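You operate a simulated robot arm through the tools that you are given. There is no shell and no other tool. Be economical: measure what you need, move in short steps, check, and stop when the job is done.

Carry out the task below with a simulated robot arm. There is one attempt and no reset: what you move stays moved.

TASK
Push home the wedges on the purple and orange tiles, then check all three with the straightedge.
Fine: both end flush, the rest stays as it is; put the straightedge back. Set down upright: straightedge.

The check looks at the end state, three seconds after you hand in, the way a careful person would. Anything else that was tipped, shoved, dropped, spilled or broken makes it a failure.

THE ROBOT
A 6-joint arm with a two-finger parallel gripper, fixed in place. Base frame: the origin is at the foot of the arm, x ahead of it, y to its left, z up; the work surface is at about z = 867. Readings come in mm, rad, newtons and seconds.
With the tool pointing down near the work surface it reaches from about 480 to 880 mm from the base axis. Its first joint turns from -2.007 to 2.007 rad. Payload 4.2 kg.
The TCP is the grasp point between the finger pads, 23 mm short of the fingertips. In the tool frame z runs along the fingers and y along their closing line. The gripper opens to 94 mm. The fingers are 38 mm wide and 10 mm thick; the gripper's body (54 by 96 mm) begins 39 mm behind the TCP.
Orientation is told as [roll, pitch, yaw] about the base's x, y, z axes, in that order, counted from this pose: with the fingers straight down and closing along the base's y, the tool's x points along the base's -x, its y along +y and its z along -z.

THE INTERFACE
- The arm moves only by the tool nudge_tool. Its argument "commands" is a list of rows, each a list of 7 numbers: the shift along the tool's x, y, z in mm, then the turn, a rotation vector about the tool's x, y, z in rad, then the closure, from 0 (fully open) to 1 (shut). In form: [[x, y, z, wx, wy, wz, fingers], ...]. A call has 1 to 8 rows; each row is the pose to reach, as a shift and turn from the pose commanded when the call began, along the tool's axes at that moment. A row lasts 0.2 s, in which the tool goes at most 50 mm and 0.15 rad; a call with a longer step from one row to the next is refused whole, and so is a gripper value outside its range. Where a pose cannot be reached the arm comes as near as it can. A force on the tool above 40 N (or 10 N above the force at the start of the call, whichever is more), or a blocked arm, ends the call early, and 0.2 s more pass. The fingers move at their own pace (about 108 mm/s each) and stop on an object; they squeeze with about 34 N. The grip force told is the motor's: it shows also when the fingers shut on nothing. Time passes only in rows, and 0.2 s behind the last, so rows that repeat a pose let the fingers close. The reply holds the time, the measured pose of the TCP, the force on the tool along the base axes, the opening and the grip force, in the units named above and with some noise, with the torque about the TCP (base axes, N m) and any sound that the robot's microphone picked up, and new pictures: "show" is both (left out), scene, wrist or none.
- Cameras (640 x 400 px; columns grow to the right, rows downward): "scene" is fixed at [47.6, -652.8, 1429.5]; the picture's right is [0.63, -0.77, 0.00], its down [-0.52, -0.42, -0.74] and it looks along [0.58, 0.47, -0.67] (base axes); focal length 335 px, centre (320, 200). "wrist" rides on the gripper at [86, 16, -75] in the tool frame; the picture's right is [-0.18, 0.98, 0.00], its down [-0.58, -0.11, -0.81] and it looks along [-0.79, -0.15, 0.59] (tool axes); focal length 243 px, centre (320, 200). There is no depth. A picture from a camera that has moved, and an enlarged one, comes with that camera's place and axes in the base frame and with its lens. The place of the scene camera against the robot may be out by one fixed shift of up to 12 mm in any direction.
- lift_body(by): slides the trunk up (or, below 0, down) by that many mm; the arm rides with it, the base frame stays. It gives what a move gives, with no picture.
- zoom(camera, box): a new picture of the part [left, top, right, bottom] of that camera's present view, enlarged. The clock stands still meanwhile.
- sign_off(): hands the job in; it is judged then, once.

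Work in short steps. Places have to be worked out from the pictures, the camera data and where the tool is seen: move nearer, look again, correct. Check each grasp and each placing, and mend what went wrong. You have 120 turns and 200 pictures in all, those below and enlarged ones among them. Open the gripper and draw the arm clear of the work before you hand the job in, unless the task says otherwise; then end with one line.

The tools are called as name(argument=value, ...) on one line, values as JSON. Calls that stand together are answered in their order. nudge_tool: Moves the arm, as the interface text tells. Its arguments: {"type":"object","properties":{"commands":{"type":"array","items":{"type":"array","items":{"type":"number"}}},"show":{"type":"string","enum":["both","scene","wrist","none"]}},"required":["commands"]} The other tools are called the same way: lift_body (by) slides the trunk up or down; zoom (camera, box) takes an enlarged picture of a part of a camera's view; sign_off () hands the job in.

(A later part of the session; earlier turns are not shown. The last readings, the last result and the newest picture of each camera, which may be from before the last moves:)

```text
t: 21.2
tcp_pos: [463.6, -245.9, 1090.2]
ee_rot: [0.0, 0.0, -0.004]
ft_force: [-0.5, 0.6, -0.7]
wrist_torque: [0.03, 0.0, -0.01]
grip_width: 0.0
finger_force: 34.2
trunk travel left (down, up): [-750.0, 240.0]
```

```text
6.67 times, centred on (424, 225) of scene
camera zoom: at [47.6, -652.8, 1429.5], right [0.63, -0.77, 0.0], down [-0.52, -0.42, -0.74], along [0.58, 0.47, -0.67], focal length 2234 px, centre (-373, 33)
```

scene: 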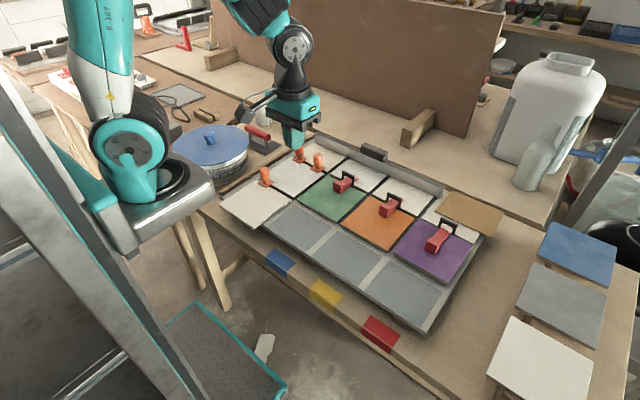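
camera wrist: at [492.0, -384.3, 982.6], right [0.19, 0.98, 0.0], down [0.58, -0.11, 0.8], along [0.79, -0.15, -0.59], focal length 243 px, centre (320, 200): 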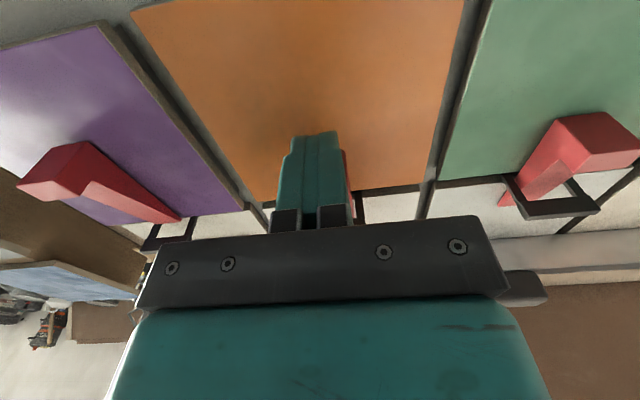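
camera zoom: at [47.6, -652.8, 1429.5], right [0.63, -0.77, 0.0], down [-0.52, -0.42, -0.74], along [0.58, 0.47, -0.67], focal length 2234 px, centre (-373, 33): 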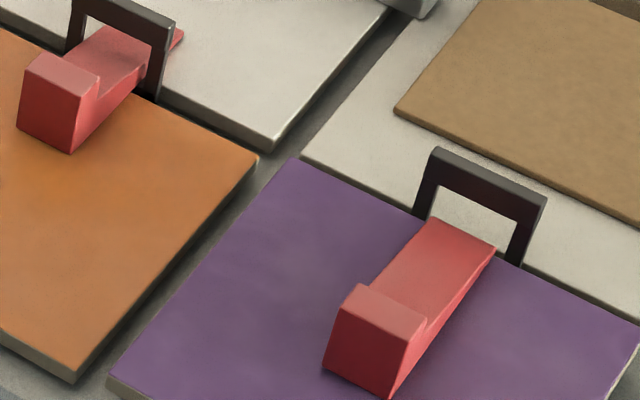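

Orange now shows the same white edge line as green, so it is pressed down flush, while purple still stands proud. I move the closed fingers to behind the purple head.

nudge_tool(commands=[[0, -45, 0, 0, 0, 0, 1], [0, -90, 0, 0, 0, 0, 1], [0, -135, 10, 0, 0, 0, 1], [0, -180, 25, 0, 0, 0, 1], [-5, -220, 50, 0, 0, 0, 1], [-10, -255, 80, 0, 0, 0, 1], [-15, -280, 115, 0, 0, 0, 1], [-20, -293, 145, 0, 0, 0, 1]], show="both")

zoom(camera="wrist", box=[170, 90, 490, 290])

```text
t: 23.0
tcp_pos: [485.3, -538.3, 946.4]
ee_rot: [0.0, 0.0, 0.001]
ft_force: [-0.1, 0.5, 1.5]
wrist_torque: [-0.03, 0.01, 0.02]
grip_width: 0.0
finger_force: 34.2
trunk travel left (down, up): [-750.0, 240.0]
camera wrist: at [399.4, -522.7, 1021.2], right [0.18, 0.98, 0.0], down [0.58, -0.11, 0.81], along [0.79, -0.15, -0.59], focal length 243 px, centre (320, 200)
```

scene: 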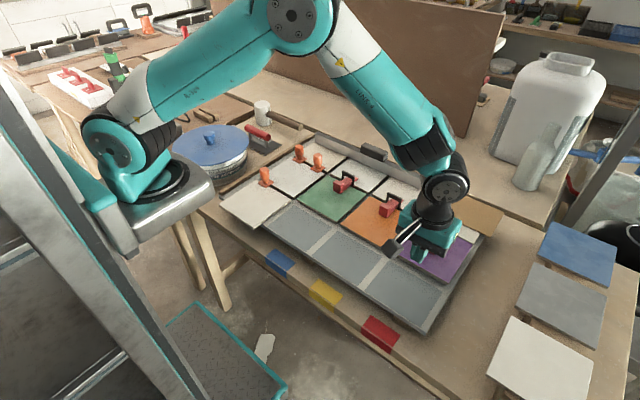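
wrist: 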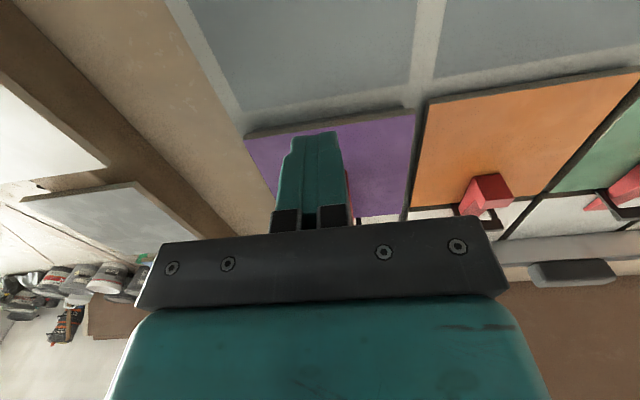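

```text
2.00 times, centred on (330, 190) of wrist
camera zoom: at [399.4, -522.7, 1021.2], right [0.18, 0.98, 0.0], down [0.58, -0.11, 0.81], along [0.79, -0.15, -0.59], focal length 485 px, centre (300, 220)
```

zoom: 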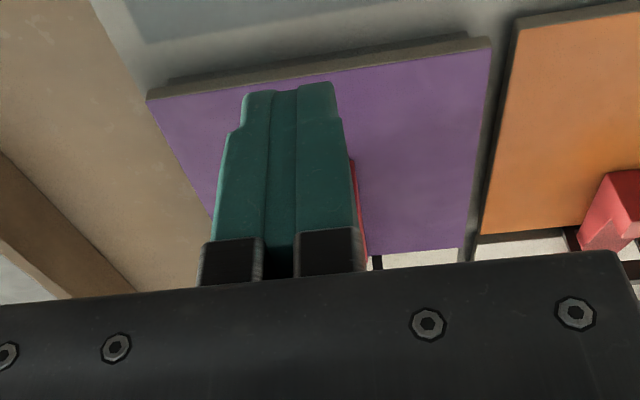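

The fingers are centred on the purple tile, which spans y≈-599 to -479. I lower to z≈909 and advance to the contact point.

nudge_tool(commands=[[-5, 0, 20, 0, 0, 0, 1], [-15, 0, 37, 0, 0, 0, 1], [-40, 0, 37, 0, 0, 0, 1], [-55, 0, 37, 0, 0, 0, 1], [-60, 0, 37, 0, 0, 0, 1], [-64, 0, 37, 0, 0, 0, 1]], show="scene")

nudge_tool(commands=[[-3, 0, 0, 0, 0, 0, 1], [-6, 0, 0, 0, 0, 0, 1], [-8, 0, 0, 0, 0, 0, 1], [-10, 0, 0, 0, 0, 0, 1]], show="none")

zoom(camera="scene", box=[376, 185, 504, 265])

```text
t: 24.4
tcp_pos: [549.4, -539.4, 910.3]
ee_rot: [0.002, 0.001, -0.001]
ft_force: [-4.6, 0.7, -1.1]
wrist_torque: [-0.07, 0.05, 0.01]
grip_width: 0.2
finger_force: 34.7
trunk travel left (down, up): [-750.0, 240.0]
```

scene: 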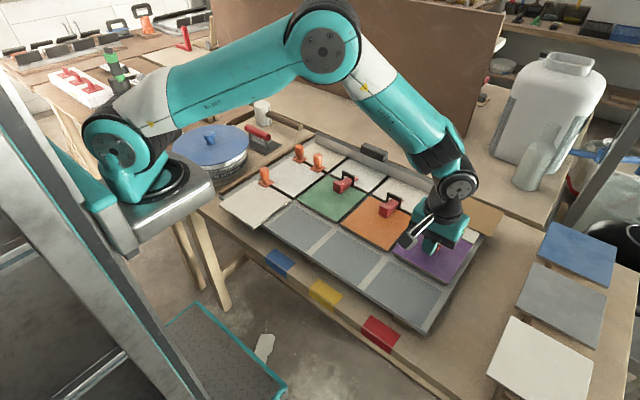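

```text
t: 25.4
tcp_pos: [559.6, -537.7, 910.5]
ee_rot: [0.001, -0.001, 0.0]
ft_force: [-5.3, -1.9, -2.5]
wrist_torque: [-0.04, 0.13, -0.05]
grip_width: 0.0
finger_force: 33.6
trunk travel left (down, up): [-750.0, 240.0]
```

```text
5.00 times, centred on (440, 225) of scene
camera zoom: at [47.6, -652.8, 1429.5], right [0.63, -0.77, 0.0], down [-0.52, -0.42, -0.74], along [0.58, 0.47, -0.67], focal length 1675 px, centre (-280, 75)
```

zoom: 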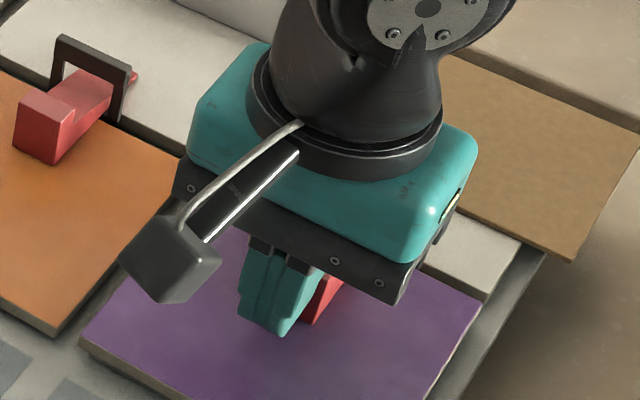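

The purple wedge is sliding at about 5 N. I continue in 2 mm and then 1 mm rows until the force jumps.

nudge_tool(commands=[[-2, 0, 0, 0, 0, 0, 1], [-4, 0, 0, 0, 0, 0, 1], [-6, 0, 0, 0, 0, 0, 1], [-8, 0, 0, 0, 0, 0, 1]], show="none")

nudge_tool(commands=[[-1, 0, 0, 0, 0, 0, 1], [-2, 0, 0, 0, 0, 0, 1], [-3, 0, 0, 0, 0, 0, 1], [-4, 0, 0, 0, 0, 0, 1]], show="none")

```text
t: 26.4
tcp_pos: [566.5, -538.1, 910.7]
ee_rot: [0.0, 0.0, -0.001]
ft_force: [-5.8, -0.7, -1.9]
wrist_torque: [0.01, 0.15, 0.02]
grip_width: 0.0
finger_force: 34.2
trunk travel left (down, up): [-750.0, 240.0]
```

```text
t: 27.4
tcp_pos: [571.9, -539.3, 910.7]
ee_rot: [-0.001, 0.001, 0.0]
ft_force: [-5.0, 2.2, -1.5]
wrist_torque: [0.07, 0.07, 0.04]
grip_width: 0.0
finger_force: 34.7
trunk travel left (down, up): [-750.0, 240.0]
```

nudge_tool(commands=[[-1, 0, 0, 0, 0, 0, 1], [-2, 0, 0, 0, 0, 0, 1], [-3, 0, 0, 0, 0, 0, 1]], show="none")

nudge_tool(commands=[[-1, 0, 0, 0, 0, 0, 1], [-2, 0, 0, 0, 0, 0, 1]], show="none")

```text
t: 28.2
tcp_pos: [574.7, -540.2, 910.8]
ee_rot: [-0.001, 0.0, -0.003]
ft_force: [-5.7, 1.4, -1.6]
wrist_torque: [0.05, 0.13, -0.01]
grip_width: 0.0
finger_force: 33.3
trunk travel left (down, up): [-750.0, 240.0]
```

```text
t: 28.8
tcp_pos: [576.4, -538.6, 910.2]
ee_rot: [0.0, 0.001, -0.002]
ft_force: [-6.0, -1.8, -1.8]
wrist_torque: [-0.03, 0.12, -0.05]
grip_width: 0.0
finger_force: 33.7
trunk travel left (down, up): [-750.0, 240.0]
```

nudge_tool(commands=[[-1, 0, 0, 0, 0, 0, 1], [-2, 0, 0, 0, 0, 0, 1]], show="none")

zoom(camera="scene", box=[376, 185, 504, 265])

```text
t: 29.4
tcp_pos: [576.3, -539.0, 911.0]
ee_rot: [-0.001, 0.002, -0.003]
ft_force: [-13.8, -2.6, -1.2]
wrist_torque: [-0.1, 0.26, -0.08]
grip_width: 0.0
finger_force: 33.8
trunk travel left (down, up): [-750.0, 240.0]
```

```text
5.00 times, centred on (440, 225) of scene
camera zoom: at [47.6, -652.8, 1429.5], right [0.63, -0.77, 0.0], down [-0.52, -0.42, -0.74], along [0.58, 0.47, -0.67], focal length 1675 px, centre (-280, 75)
```

zoom: 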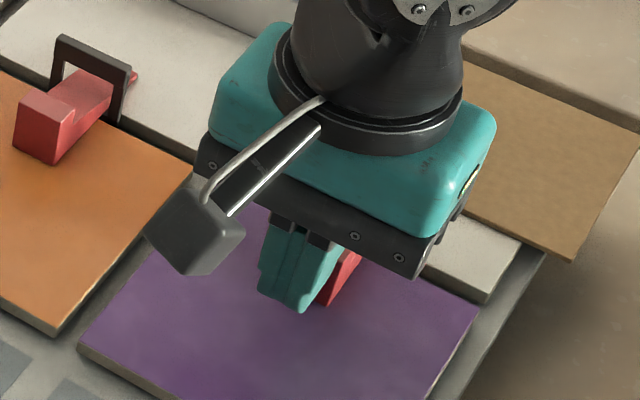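

Purple has met its stop at the same TCP x (576.3) as orange. I press one more millimetre to confirm, then retreat.

nudge_tool(commands=[[-1, 0, 0, 0, 0, 0, 1]], show="none")

nudge_tool(commands=[[30, 0, 0, 0, 0, 0, 1], [70, 10, -15, 0, 0, 0, 1], [95, 35, -45, 0, 0, 0, 1], [105, 65, -80, 0, 0, 0, 1], [110, 95, -115, 0, 0, 0, 1], [115, 125, -150, 0, 0, 0, 1], [115, 160, -185, 0, 0, 0, 1], [115, 205, -200, 0, 0, 0, 1]], show="none")

nudge_tool(commands=[[0, 40, 0, 0, 0, 0, 1], [0, 80, 0, 0, 0, 0, 1], [0, 100, 0, 0, 0, 0, 0]], show="scene")

zoom(camera="scene", box=[376, 185, 472, 245])

zoom(camera="scene", box=[320, 135, 480, 235])

```text
t: 29.8
tcp_pos: [578.2, -539.3, 909.2]
ee_rot: [0.002, 0.002, -0.003]
ft_force: [-21.2, -0.9, -2.0]
wrist_torque: [-0.08, 0.37, -0.01]
grip_width: 0.1
finger_force: 34.4
trunk travel left (down, up): [-750.0, 240.0]
```

```text
t: 31.6
tcp_pos: [466.3, -331.8, 1112.8]
ee_rot: [0.0, 0.0, -0.002]
ft_force: [0.1, -0.9, -0.8]
wrist_torque: [0.09, 0.0, 0.01]
grip_width: 0.0
finger_force: 34.4
trunk travel left (down, up): [-750.0, 240.0]
```

```text
t: 32.4
tcp_pos: [465.7, -232.8, 1112.4]
ee_rot: [0.001, 0.0, -0.001]
ft_force: [0.2, -0.2, -0.7]
wrist_torque: [0.03, 0.0, -0.05]
grip_width: 81.6
finger_force: 0.7
trunk travel left (down, up): [-750.0, 240.0]
```

scene: 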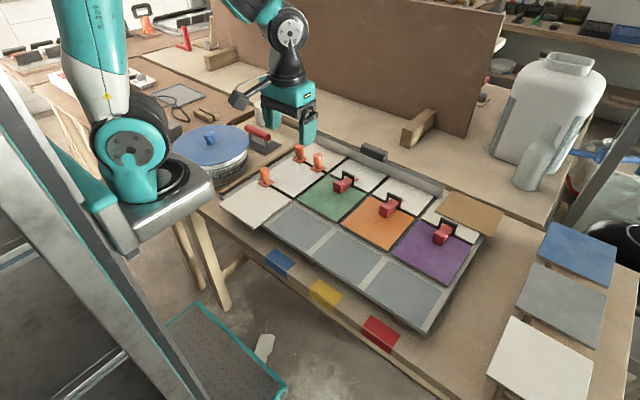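

```text
6.67 times, centred on (424, 215) of scene
camera zoom: at [47.6, -652.8, 1429.5], right [0.63, -0.77, 0.0], down [-0.52, -0.42, -0.74], along [0.58, 0.47, -0.67], focal length 2234 px, centre (-373, 100)
```

zoom: 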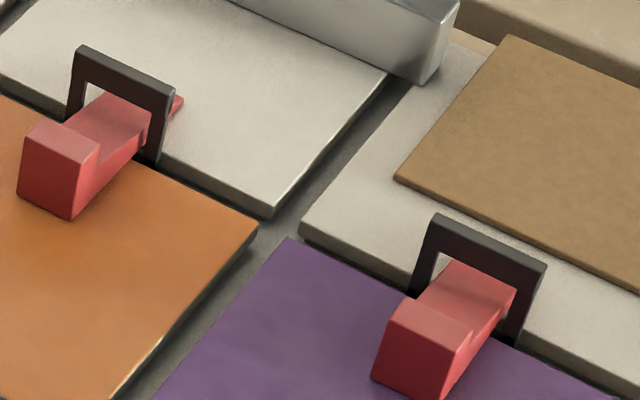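

```text
4.00 times, centred on (400, 185) of scene
camera zoom: at [47.6, -652.8, 1429.5], right [0.63, -0.77, 0.0], down [-0.52, -0.42, -0.74], along [0.58, 0.47, -0.67], focal length 1340 px, centre (0, 260)
```

zoom: 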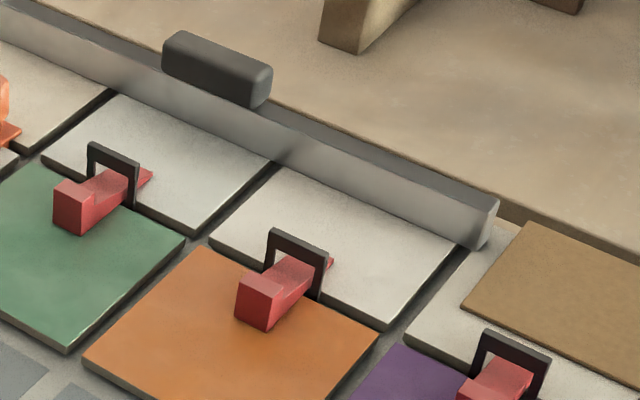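

Purple and orange are both home now, with the same white edge line visible as at green. Next is the straightedge: its bar is at roughly x 735-755 and its grip block near y≈-275, z≈904-934. I move above it while yawing 90° so the fingers close along x.

nudge_tool(commands=[[-28, -5, 0, 0, 0, 0.147, 0.4], [-56, -10, 0, 0, 0, 0.294, 0.4], [-84, -16, 0, 0, 0, 0.441, 0.4], [-112, -22, 0, 0, 0, 0.588, 0.4], [-140, -28, 0, 0, 0, 0.735, 0.4], [-170, -34, 0, 0, 0, 0.882, 0.4], [-200, -40, 0, 0, 0, 1.029, 0.4], [-230, -42, 0, 0, 0, 1.176, 0.4]], show="none")

nudge_tool(commands=[[0, 0, 0, 0, 0, 0.14, 0.4], [0, 0, 0, 0, 0, 0.28, 0.4], [0, 0, 0, 0, 0, 0.3948, 0.4], [0, 0, 0, 0, 0, 0.3948, 0.4]], show="both")

```text
t: 34.2
tcp_pos: [692.4, -275.2, 1109.4]
ee_rot: [0.001, 0.0, -1.179]
ft_force: [-1.3, -0.7, 0.1]
wrist_torque: [-0.02, 0.01, 0.02]
grip_width: 56.3
finger_force: 0.1
trunk travel left (down, up): [-750.0, 240.0]
```

```text
t: 35.2
tcp_pos: [694.0, -275.5, 1111.2]
ee_rot: [0.0, 0.001, -1.574]
ft_force: [0.5, 0.3, -0.6]
wrist_torque: [0.0, 0.01, 0.01]
grip_width: 56.5
finger_force: 0.1
trunk travel left (down, up): [-750.0, 240.0]
camera wrist: at [710.2, -188.5, 1184.7], right [0.98, -0.19, 0.0], down [-0.11, -0.58, 0.81], along [-0.15, -0.79, -0.59], focal length 243 px, centre (320, 200)
```

scene: 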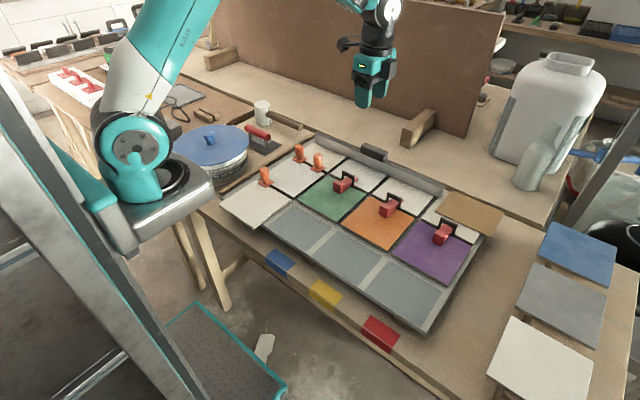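
wrist: 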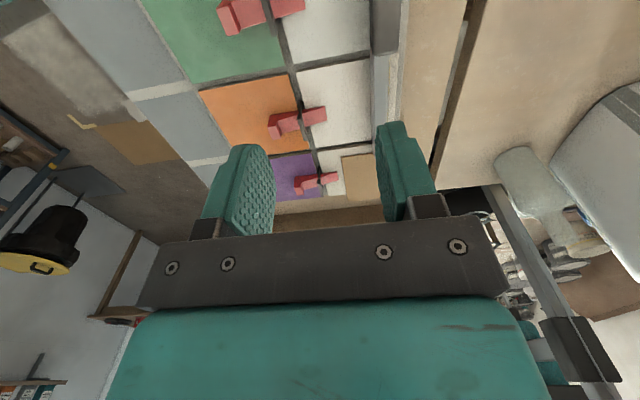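

zoom(camera="wrist", box=[280, 0, 480, 125])

```text
3.20 times, centred on (380, 62) of wrist
camera zoom: at [710.2, -188.5, 1184.7], right [0.98, -0.19, 0.0], down [-0.11, -0.58, 0.81], along [-0.15, -0.79, -0.59], focal length 776 px, centre (128, 640)
```

zoom: 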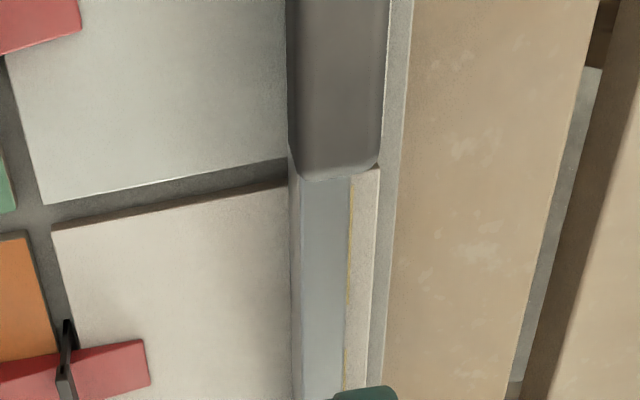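

The bar rests on the white tiles at x≈746-763. The block is centred near x≈752.5, y≈-269, about 28 mm wide, with its top at z≈930. I move above it to z≈965 and look again.

nudge_tool(commands=[[3, 30, 20, 0, 0, 0, 0.4], [6.5, 58.5, 50, 0, 0, 0, 0.4], [6.5, 58.5, 90, 0, 0, 0, 0.4], [6.5, 58.5, 125, 0, 0, 0, 0.4], [6.5, 58.5, 146, 0, 0, 0, 0.4]], show="both")

zoom(camera="scene", box=[310, 110, 438, 190])

zoom(camera="wrist", box=[220, 60, 420, 185])

```text
t: 36.4
tcp_pos: [752.3, -268.4, 966.5]
ee_rot: [0.0, -0.001, -1.57]
ft_force: [-0.1, -1.2, 0.0]
wrist_torque: [-0.04, -0.02, 0.0]
grip_width: 56.5
finger_force: 0.2
trunk travel left (down, up): [-750.0, 240.0]
camera wrist: at [769.0, -182.7, 1039.8], right [0.98, -0.18, 0.0], down [-0.11, -0.58, 0.81], along [-0.15, -0.79, -0.59], focal length 243 px, centre (320, 200)
```

scene: 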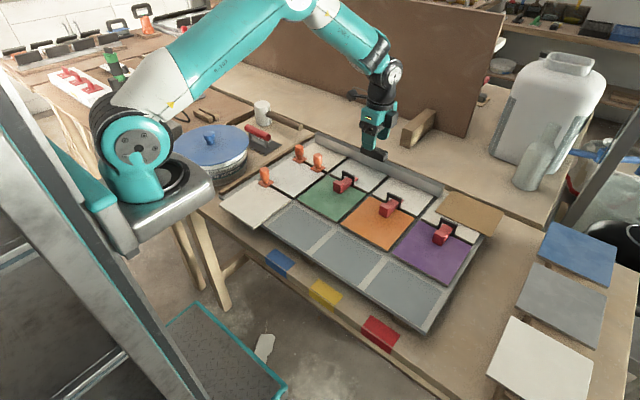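
wrist: 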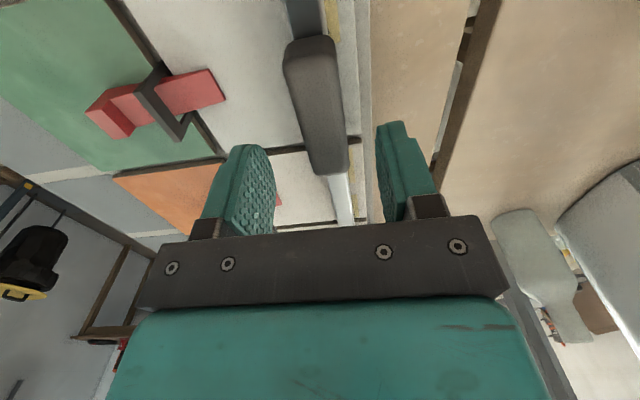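

```text
5.00 times, centred on (374, 150) of scene
camera zoom: at [47.6, -652.8, 1429.5], right [0.63, -0.77, 0.0], down [-0.52, -0.42, -0.74], along [0.58, 0.47, -0.67], focal length 1675 px, centre (50, 450)
```

zoom: 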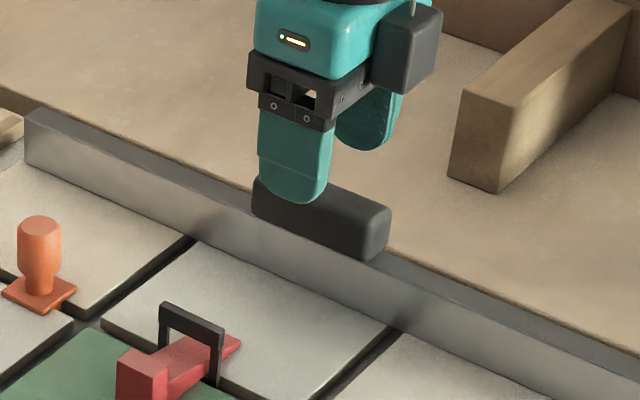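

```text
3.20 times, centred on (320, 122) of wrist
camera zoom: at [769.0, -182.7, 1039.8], right [0.98, -0.18, 0.0], down [-0.11, -0.58, 0.81], along [-0.15, -0.79, -0.59], focal length 776 px, centre (320, 448)
```

zoom: 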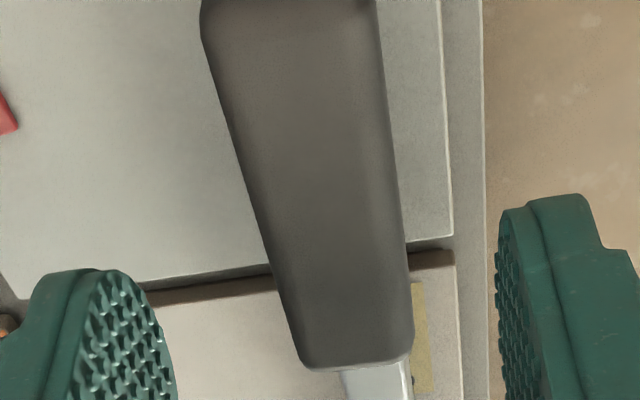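

From this view the block is centred at about x≈755, y≈-265. I correct by 3 mm, descend to TCP z≈917 and check before gripping.

nudge_tool(commands=[[3, 2.7, 10, 0, 0, 0, 0.4], [3, 2.7, 30, 0, 0, 0, 0.4], [3, 2.7, 42, 0, 0, 0, 0.4], [3, 2.7, 49, 0, 0, 0, 0.4]], show="wrist")

zoom(camera="scene", box=[310, 110, 438, 190])

zoom(camera="wrist", box=[220, 60, 420, 185])

```text
t: 37.4
tcp_pos: [756.2, -266.0, 915.4]
ee_rot: [0.001, 0.0, -1.57]
ft_force: [0.6, -0.5, 0.8]
wrist_torque: [-0.01, -0.01, -0.02]
grip_width: 56.4
finger_force: 0.0
trunk travel left (down, up): [-750.0, 240.0]
camera wrist: at [772.2, -179.6, 989.5], right [0.98, -0.18, 0.0], down [-0.11, -0.58, 0.81], along [-0.15, -0.79, -0.59], focal length 243 px, centre (320, 200)
```

wrist: 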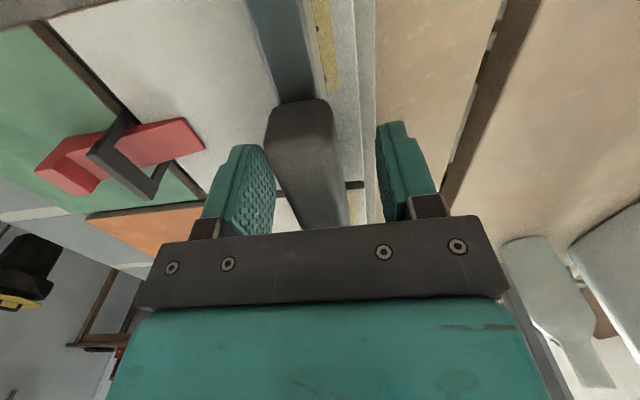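

```text
5.00 times, centred on (374, 150) of scene
camera zoom: at [47.6, -652.8, 1429.5], right [0.63, -0.77, 0.0], down [-0.52, -0.42, -0.74], along [0.58, 0.47, -0.67], focal length 1675 px, centre (50, 450)
```

zoom: 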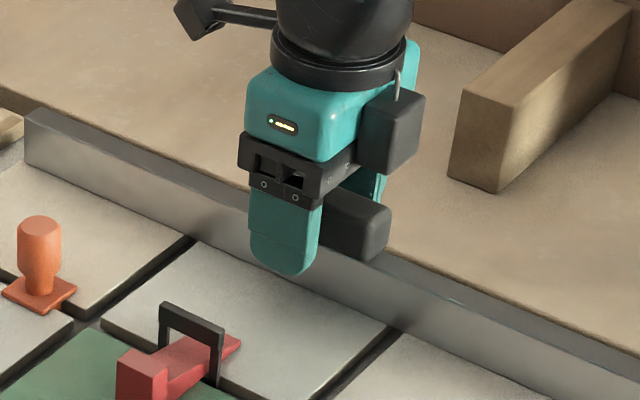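

```text
3.20 times, centred on (320, 122) of wrist
camera zoom: at [772.2, -179.6, 989.5], right [0.98, -0.18, 0.0], down [-0.11, -0.58, 0.81], along [-0.15, -0.79, -0.59], focal length 776 px, centre (320, 448)
```

zoom: 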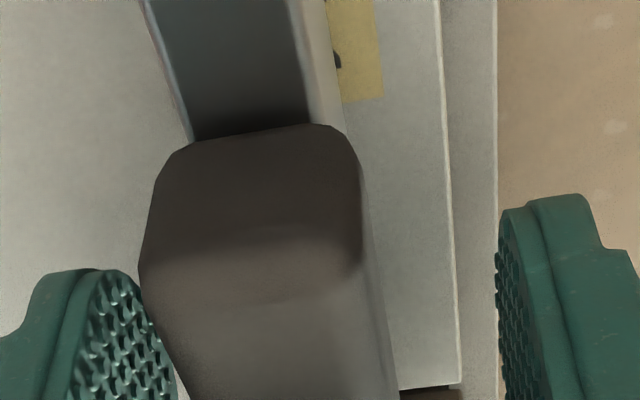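

The fingers straddle the block, with the block about 3 mm towards -x. I centre and close.

nudge_tool(commands=[[0, -2.5, -1, 0, 0, 0, 0.4], [0, -2.5, -1, 0, 0, 0, 0.6], [0, -2.5, -1, 0, 0, 0, 1], [0, -2.5, -1, 0, 0, 0, 1]], show="wrist")

```text
t: 38.4
tcp_pos: [754.0, -265.7, 916.0]
ee_rot: [0.002, 0.0, -1.572]
ft_force: [0.7, -0.5, 0.3]
wrist_torque: [0.05, -0.05, 0.01]
grip_width: 25.9
finger_force: 34.3
trunk travel left (down, up): [-750.0, 240.0]
camera wrist: at [769.7, -179.6, 990.6], right [0.98, -0.18, 0.0], down [-0.11, -0.58, 0.81], along [-0.15, -0.79, -0.59], focal length 243 px, centre (320, 200)
```

wrist: 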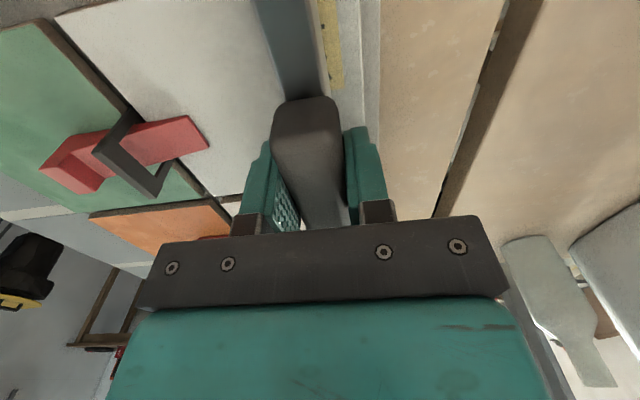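

Gripped at 25.9 mm wide; home is TCP (754.0, -265.7, 916.0). I lift gently and check weight and balance.

nudge_tool(commands=[[0, 0, -3, 0, 0, 0, 1], [0, 0, -8, 0, 0, 0, 1], [0, 0, -16, 0, 0, 0, 1], [0, 0, -30, 0, 0, 0, 1]], show="scene")

zoom(camera="scene", box=[290, 100, 482, 220])

```text
t: 39.4
tcp_pos: [753.3, -267.1, 947.3]
ee_rot: [0.001, 0.0, -1.573]
ft_force: [-0.5, 0.7, -2.8]
wrist_torque: [0.03, 0.03, -0.02]
grip_width: 25.7
finger_force: 33.5
trunk travel left (down, up): [-750.0, 240.0]
```

scene: 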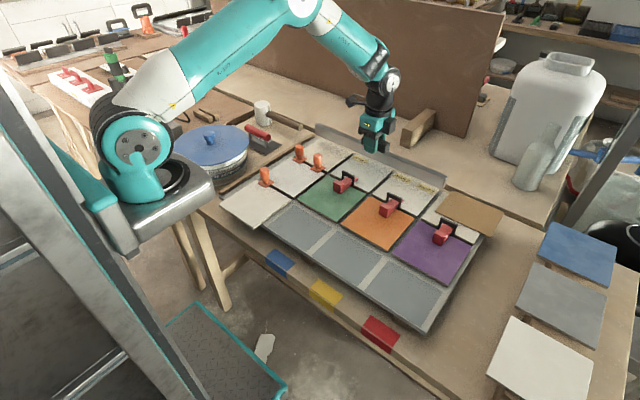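

```text
3.33 times, centred on (386, 160) of scene
camera zoom: at [47.6, -652.8, 1429.5], right [0.63, -0.77, 0.0], down [-0.52, -0.42, -0.74], along [0.58, 0.47, -0.67], focal length 1117 px, centre (100, 333)
```

zoom: 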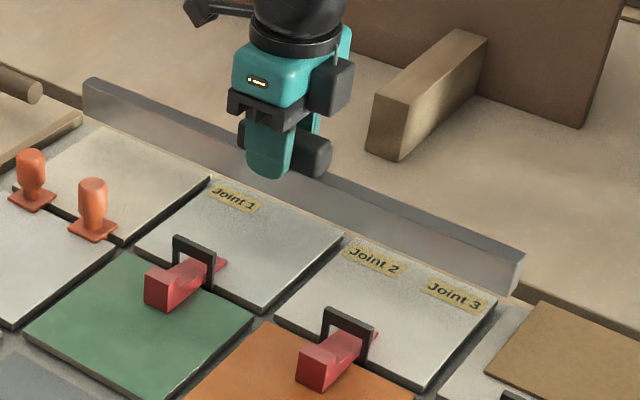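

Lifting the straightedge revealed tape labels, "Joint 1", "Joint 2" and "Joint 3". I zoom in to read them fully.

zoom(camera="scene", box=[340, 145, 440, 207])

zoom(camera="wrist", box=[120, 0, 420, 188])

```text
6.40 times, centred on (390, 176) of scene
camera zoom: at [47.6, -652.8, 1429.5], right [0.63, -0.77, 0.0], down [-0.52, -0.42, -0.74], along [0.58, 0.47, -0.67], focal length 2144 px, centre (-128, 354)
```

zoom: 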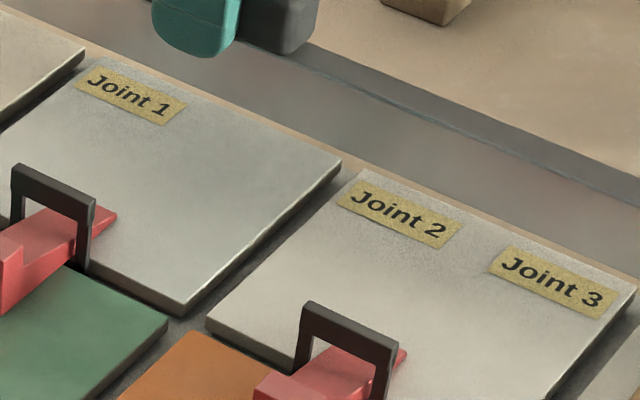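

```text
2.13 times, centred on (270, 94) of wrist
camera zoom: at [769.4, -180.3, 1020.8], right [0.98, -0.18, 0.0], down [-0.11, -0.58, 0.81], along [-0.15, -0.79, -0.59], focal length 516 px, centre (426, 426)
```

zoom: 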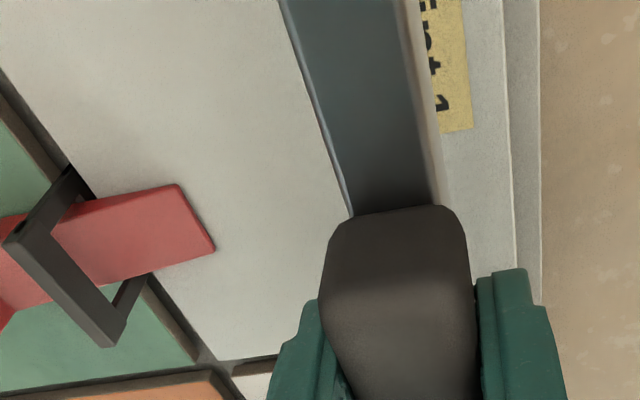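

The labels just number the three wedge joints, green, orange and purple. First I lay the straightedge along y across the three coloured tiles, then bridge each joint along x. I lift high enough to clear the clips and carry it over.

nudge_tool(commands=[[0, 0, -35, 0, 0, 0, 1], [0, 0, -65, 0, 0, 0, 1], [-20, -35, -65, 0, 0, 0, 1], [-45, -70, -65, 0, 0, 0, 1], [-70, -105, -65, 0, 0, 0, 1], [-95, -140, -65, 0, 0, 0, 1], [-118, -175, -65, 0, 0, 0, 1], [-133, -208, -65, 0, 0, 0, 1]], show="both")

zoom(camera="scene", box=[280, 120, 504, 260])

```text
t: 41.2
tcp_pos: [545.1, -401.1, 1010.0]
ee_rot: [0.001, 0.0, -1.571]
ft_force: [-0.6, 0.0, -2.9]
wrist_torque: [0.0, 0.0, -0.02]
grip_width: 25.6
finger_force: 33.8
trunk travel left (down, up): [-750.0, 240.0]
camera wrist: at [561.7, -314.0, 1084.1], right [0.98, -0.18, 0.0], down [-0.11, -0.58, 0.81], along [-0.15, -0.79, -0.59], focal length 243 px, centre (320, 200)
```

scene: 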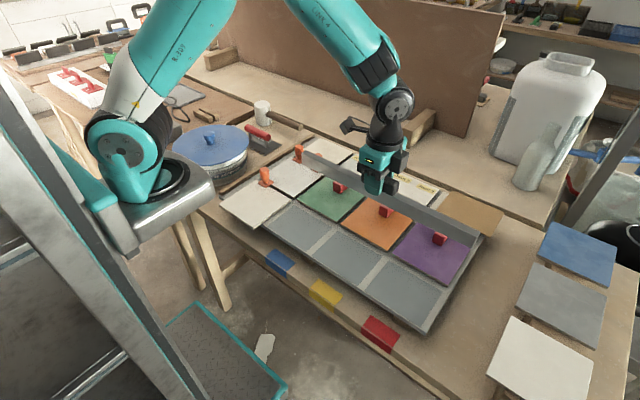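
wrist: 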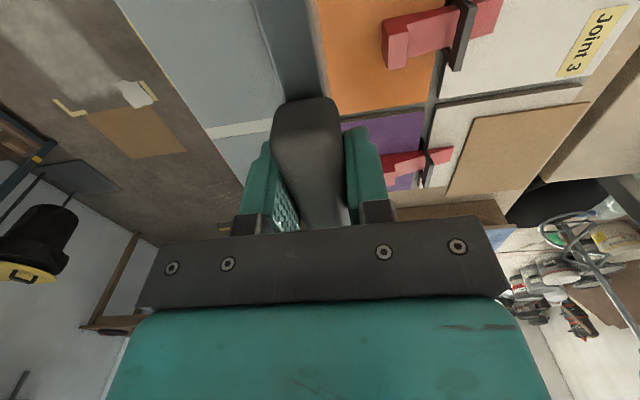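

```text
2.86 times, centred on (392, 190) of scene
camera zoom: at [47.6, -652.8, 1429.5], right [0.63, -0.77, 0.0], down [-0.52, -0.42, -0.74], along [0.58, 0.47, -0.67], focal length 957 px, centre (114, 229)
```

zoom: 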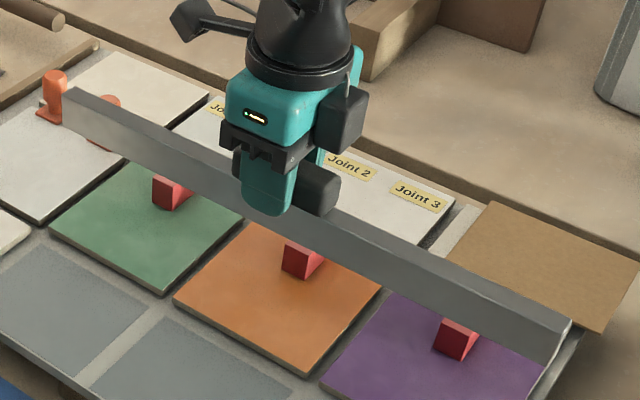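

The bar is over the coloured tiles, clear of the wedge heads. I lower to just above contact.

nudge_tool(commands=[[0, 0, 25, 0, 0, 0, 1], [0, 0, 50, 0, 0, 0, 1], [0, 0, 70, 0, 0, 0, 1], [0, 0, 82, 0, 0, 0, 1]], show="scene")

zoom(camera="scene", box=[280, 130, 504, 270])

```text
t: 42.2
tcp_pos: [544.9, -397.9, 928.6]
ee_rot: [0.0, 0.001, -1.571]
ft_force: [-0.3, 1.1, -1.5]
wrist_torque: [0.0, 0.03, 0.01]
grip_width: 25.6
finger_force: 34.1
trunk travel left (down, up): [-750.0, 240.0]
```

scene: 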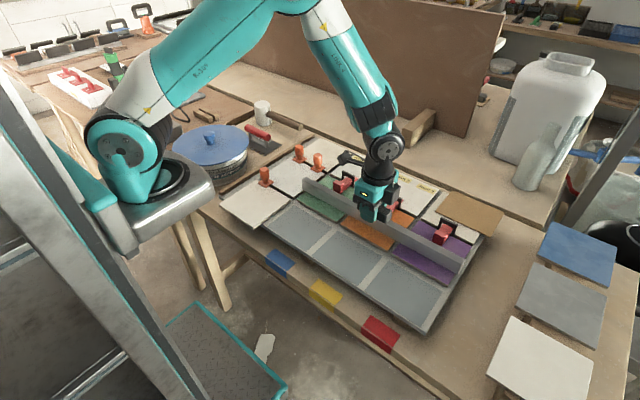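

```text
2.86 times, centred on (392, 200) of scene
camera zoom: at [47.6, -652.8, 1429.5], right [0.63, -0.77, 0.0], down [-0.52, -0.42, -0.74], along [0.58, 0.47, -0.67], focal length 957 px, centre (114, 200)
```

zoom: 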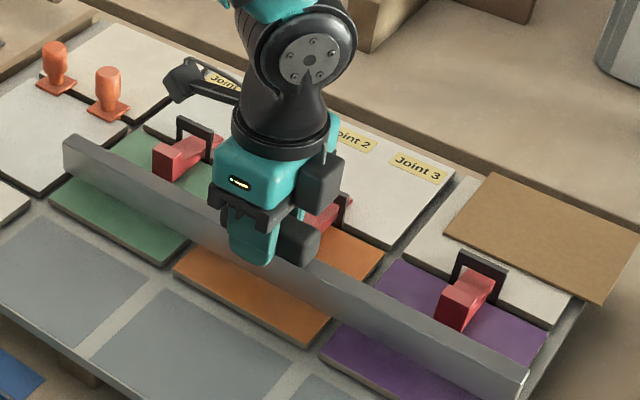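

The bar is about 12 mm above the tiles. I lower in 2 mm rows until I feel contact.

nudge_tool(commands=[[0, 0, 3, 0, 0, 0, 1], [0, 0, 6, 0, 0, 0, 1], [0, 0, 8, 0, 0, 0, 1], [0, 0, 10, 0, 0, 0, 1]], show="none")

nudge_tool(commands=[[0, 0, 1, 0, 0, 0, 1], [0, 0, 2, 0, 0, 0, 1]], show="none")

```text
t: 43.2
tcp_pos: [544.1, -399.7, 920.1]
ee_rot: [0.001, 0.002, -1.571]
ft_force: [-0.4, -0.4, -2.7]
wrist_torque: [0.03, 0.0, 0.0]
grip_width: 25.9
finger_force: 33.9
trunk travel left (down, up): [-750.0, 240.0]
```

```text
t: 43.8
tcp_pos: [546.1, -399.2, 916.6]
ee_rot: [0.002, 0.0, -1.571]
ft_force: [0.0, 0.6, -3.5]
wrist_torque: [-0.01, 0.01, -0.04]
grip_width: 25.8
finger_force: 33.9
trunk travel left (down, up): [-750.0, 240.0]
```

nudge_tool(commands=[[0, 0, 1, 0, 0, 0, 1], [0, 0, 1.5, 0, 0, 0, 1]], show="none")

zoom(camera="scene", box=[280, 130, 504, 270])

```text
t: 44.4
tcp_pos: [545.4, -399.4, 917.1]
ee_rot: [0.0, 0.001, -1.571]
ft_force: [-0.7, 1.4, 5.0]
wrist_torque: [0.04, 0.03, 0.03]
grip_width: 26.0
finger_force: 34.5
trunk travel left (down, up): [-750.0, 240.0]
```

```text
2.86 times, centred on (392, 200) of scene
camera zoom: at [47.6, -652.8, 1429.5], right [0.63, -0.77, 0.0], down [-0.52, -0.42, -0.74], along [0.58, 0.47, -0.67], focal length 957 px, centre (114, 200)
```

zoom: 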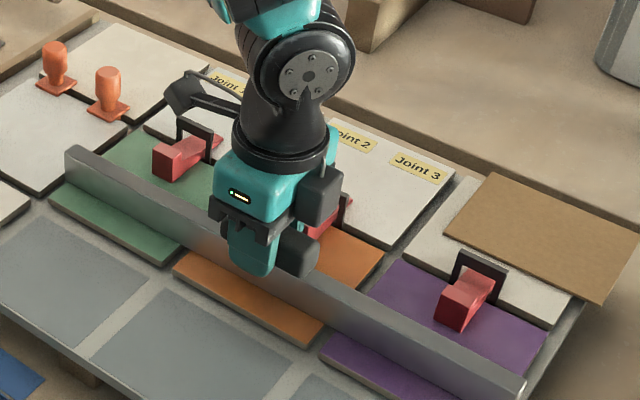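

Contact was felt at the same TCP height (~916.5) as on the white tiles, and the bar sits down on all three coloured tiles. Now I lift and yaw back to 0 so the bar runs along x, to bridge each clip joint.

nudge_tool(commands=[[0, 0, -45, 0, 0, 0, 1], [0, 0, -92, 0, 0, 0, 1], [15, -9, -92, 0, 0, -0.145, 1], [30, -18, -92, 0, 0, -0.29, 1], [45, -27, -92, 0, 0, -0.435, 1], [60, -36, -92, 0, 0, -0.58, 1], [80, -45, -92, 0, 0, -0.725, 1], [94, -55, -92, 0, 0, -0.87, 1]], show="none")

nudge_tool(commands=[[0, 0, 0, 0, 0, -0.14, 1], [0, 0, 0, 0, 0, -0.28, 1], [0, 0, 0, 0, 0, -0.42, 1], [0, 0, 0, 0, 0, -0.56, 1], [0, 0, 0, 0, 0, -0.7008, 1], [0, 0, 0, 0, 0, -0.7008, 1]], show="both")

zoom(camera="scene", box=[240, 100, 464, 240])

```text
t: 46.2
tcp_pos: [490.3, -304.6, 1009.6]
ee_rot: [-0.001, 0.001, -0.7]
ft_force: [-0.1, 0.2, 0.1]
wrist_torque: [-0.01, 0.04, -0.02]
grip_width: 0.0
finger_force: 33.8
trunk travel left (down, up): [-750.0, 240.0]
```

```text
t: 47.6
tcp_pos: [489.7, -305.8, 1009.2]
ee_rot: [-0.001, 0.0, 0.002]
ft_force: [0.2, -0.2, 0.1]
wrist_torque: [-0.01, 0.0, -0.05]
grip_width: 0.0
finger_force: 33.8
trunk travel left (down, up): [-750.0, 240.0]
camera wrist: at [403.8, -288.7, 1082.5], right [0.18, 0.98, 0.0], down [0.58, -0.11, 0.81], along [0.79, -0.15, -0.59], focal length 243 px, centre (320, 200)
```

scene: 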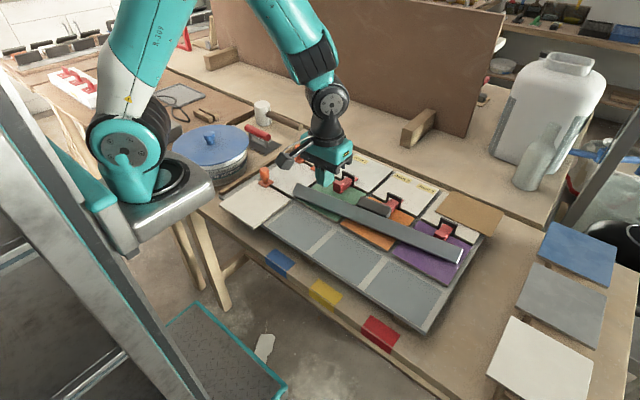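
wrist: 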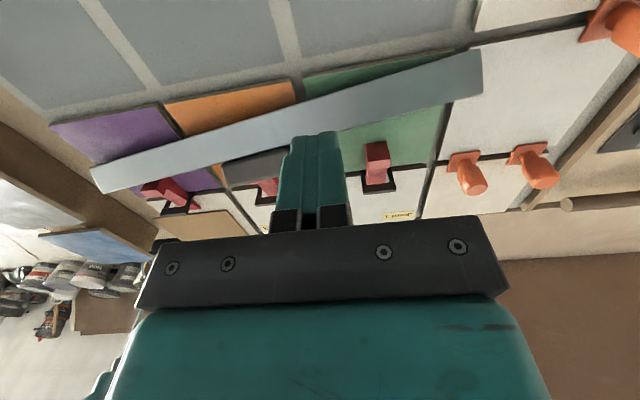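

```text
2.86 times, centred on (352, 170) of scene
camera zoom: at [47.6, -652.8, 1429.5], right [0.63, -0.77, 0.0], down [-0.52, -0.42, -0.74], along [0.58, 0.47, -0.67], focal length 957 px, centre (229, 286)
```

zoom: 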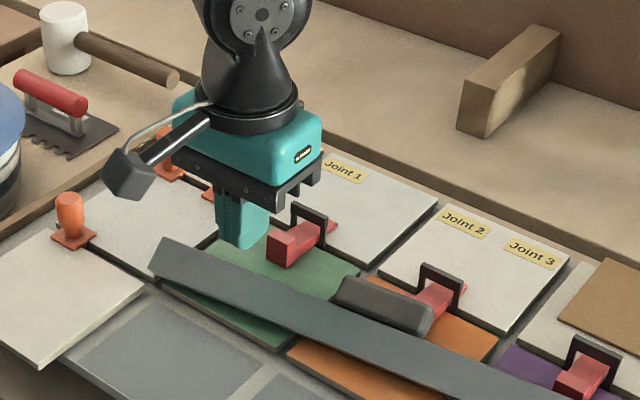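

The grip width reads 0, so the straightedge slipped out and is lying tipped on the coloured tiles. I look closely before recovering it.

zoom(camera="scene", box=[280, 160, 488, 290])

zoom(camera="wrist", box=[80, 30, 500, 230])

```text
3.08 times, centred on (384, 225) of scene
camera zoom: at [47.6, -652.8, 1429.5], right [0.63, -0.77, 0.0], down [-0.52, -0.42, -0.74], along [0.58, 0.47, -0.67], focal length 1031 px, centre (123, 123)
```

zoom: 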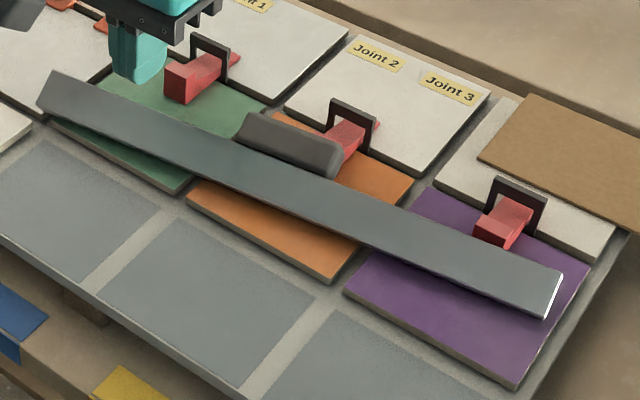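

```text
1.52 times, centred on (290, 130) of wrist
camera zoom: at [403.8, -288.7, 1082.5], right [0.18, 0.98, 0.0], down [0.58, -0.11, 0.81], along [0.79, -0.15, -0.59], focal length 370 px, centre (366, 307)
```

zoom: 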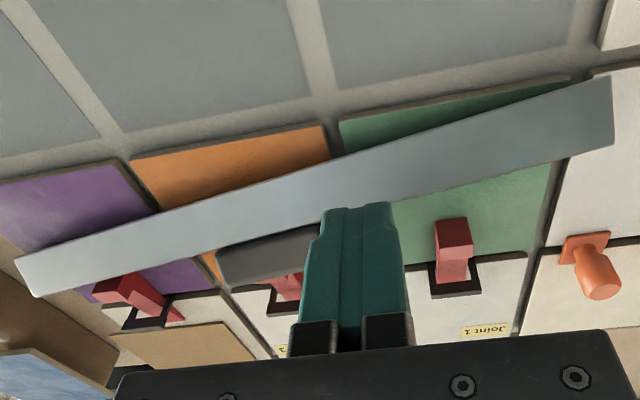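

The straightedge fell over towards +x and lies flat with its block by the orange wedge; the wedges and clips look undisturbed. To stand it up I plan to grip the block by its two ends and roll it about the bar axis, camera side up. I rise, open, and turn the tool 180° over the area.

nudge_tool(commands=[[-10, -10, -20, 0, 0, 0.14, 1], [-20, -20, -40, 0, 0, 0.28, 1], [-30, -30, -60, 0, 0, 0.42, 0.5], [-40, -40, -80, 0, 0, 0.56, 0], [-50, -50, -100, 0, 0, 0.7, 0], [-60, -60, -110, 0, 0, 0.84, 0], [-70, -70, -110, 0, 0, 0.98, 0], [-80, -80, -110, 0, 0, 1.12, 0]], show="none")

nudge_tool(commands=[[0, 0, 0, 0, 0, 0.14, 0], [0, 0, 0, 0, 0, 0.28, 0], [0, 0, 0, 0, 0, 0.42, 0], [0, 0, 0, 0, 0, 0.56, 0], [0, 0, 0, 0, 0, 0.7, 0], [0, 0, 0, 0, 0, 0.84, 0], [0, 0, 0, 0, 0, 0.98, 0], [0, 0, 0, 0, 0, 1.12, 0]], show="none")

nudge_tool(commands=[[0, 0, 0, 0, 0, 0.14, 0], [0, 0, 0, 0, 0, 0.28, 0], [0, 0, 0, 0, 0, 0.42, 0], [0, 0, 0, 0, 0, 0.56, 0], [0, 0, 0, 0, 0, 0.7, 0], [0, 0, 0, 0, 0, 0.84, 0], [0, 0, 0, 0, 0, 0.9016, 0], [0, 0, 0, 0, 0, 0.9016, 0]], show="both")

```text
t: 49.4
tcp_pos: [569.3, -386.8, 1118.3]
ee_rot: [0.0, 0.0, -1.125]
ft_force: [0.6, -0.5, -0.5]
wrist_torque: [-0.01, -0.01, 0.03]
grip_width: 94.0
finger_force: 0.2
trunk travel left (down, up): [-750.0, 240.0]
```

```text
t: 51.2
tcp_pos: [570.8, -385.6, 1119.1]
ee_rot: [-0.001, 0.0, -2.245]
ft_force: [0.2, 0.6, 0.3]
wrist_torque: [0.01, 0.0, -0.03]
grip_width: 94.2
finger_force: 0.2
trunk travel left (down, up): [-750.0, 240.0]
```

```text
t: 53.0
tcp_pos: [571.1, -385.5, 1117.4]
ee_rot: [-0.002, 0.0, 3.138]
ft_force: [0.6, 0.0, 0.0]
wrist_torque: [0.02, -0.01, 0.0]
grip_width: 93.8
finger_force: 0.0
trunk travel left (down, up): [-750.0, 240.0]
camera wrist: at [656.8, -401.4, 1192.0], right [-0.19, -0.98, 0.0], down [-0.58, 0.11, 0.81], along [-0.79, 0.15, -0.59], focal length 243 px, centre (320, 200)
```

scene: 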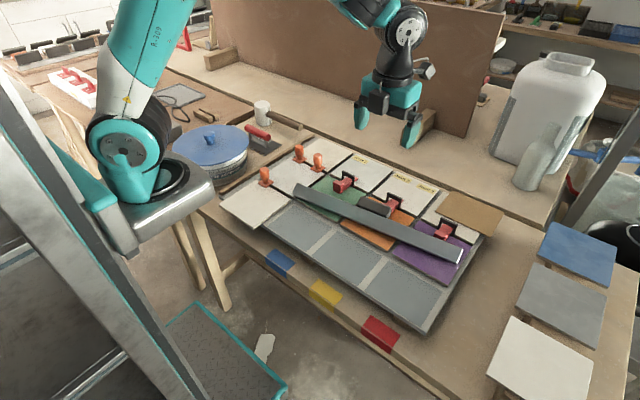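
wrist: 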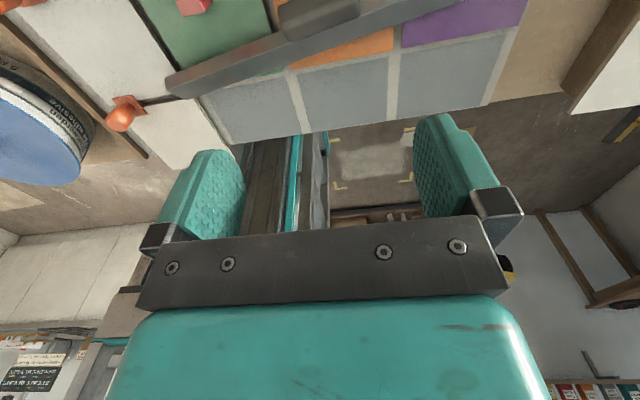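

Yaw π is reachable. I back off towards +x and look at the block from its top side.

nudge_tool(commands=[[35, 0, 10, 0, 0, 0, 0], [70, 0, 20, 0, 0, 0, 0], [100, 0, 30, 0, 0, 0, 0]], show="wrist")

zoom(camera="wrist", box=[120, 0, 520, 160])

zoom(camera="scene", box=[330, 170, 450, 245])

```text
t: 53.8
tcp_pos: [669.8, -384.8, 1089.7]
ee_rot: [0.0, 0.0, 3.141]
ft_force: [-1.0, 0.4, -0.5]
wrist_torque: [-0.04, -0.03, 0.03]
grip_width: 94.1
finger_force: 0.1
trunk travel left (down, up): [-750.0, 240.0]
camera wrist: at [755.8, -401.6, 1163.9], right [-0.18, -0.98, 0.0], down [-0.58, 0.11, 0.81], along [-0.79, 0.15, -0.59], focal length 243 px, centre (320, 200)
```

wrist: 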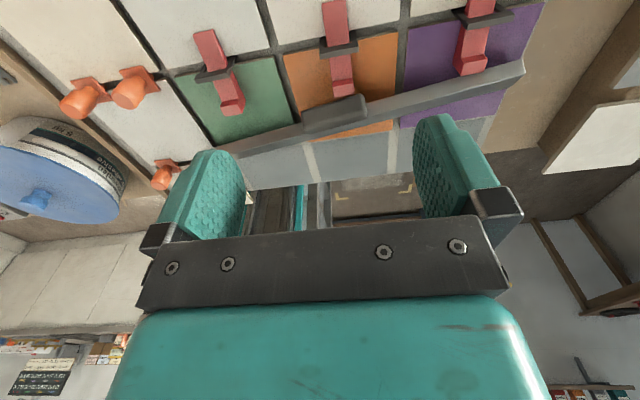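

```text
1.60 times, centred on (320, 80) of wrist
camera zoom: at [755.8, -401.6, 1163.9], right [-0.18, -0.98, 0.0], down [-0.58, 0.11, 0.81], along [-0.79, 0.15, -0.59], focal length 388 px, centre (320, 392)
```

zoom: 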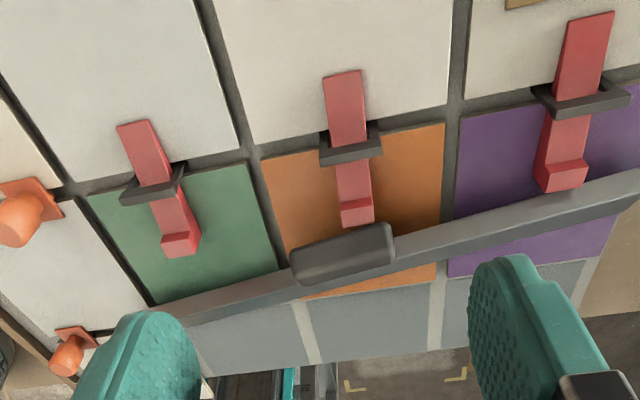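

```text
5.33 times, centred on (390, 208) of scene
camera zoom: at [47.6, -652.8, 1429.5], right [0.63, -0.77, 0.0], down [-0.52, -0.42, -0.74], along [0.58, 0.47, -0.67], focal length 1787 px, centre (-53, 160)
```

zoom: 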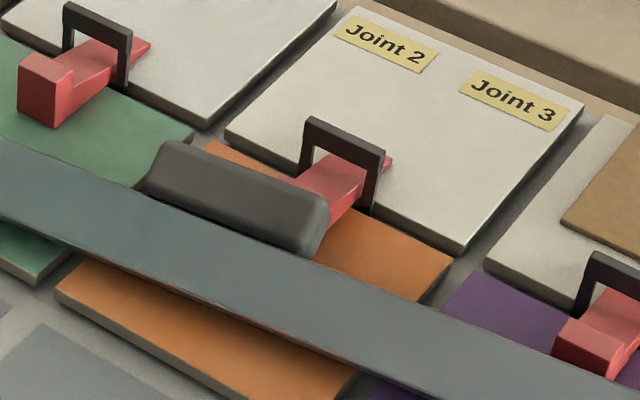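

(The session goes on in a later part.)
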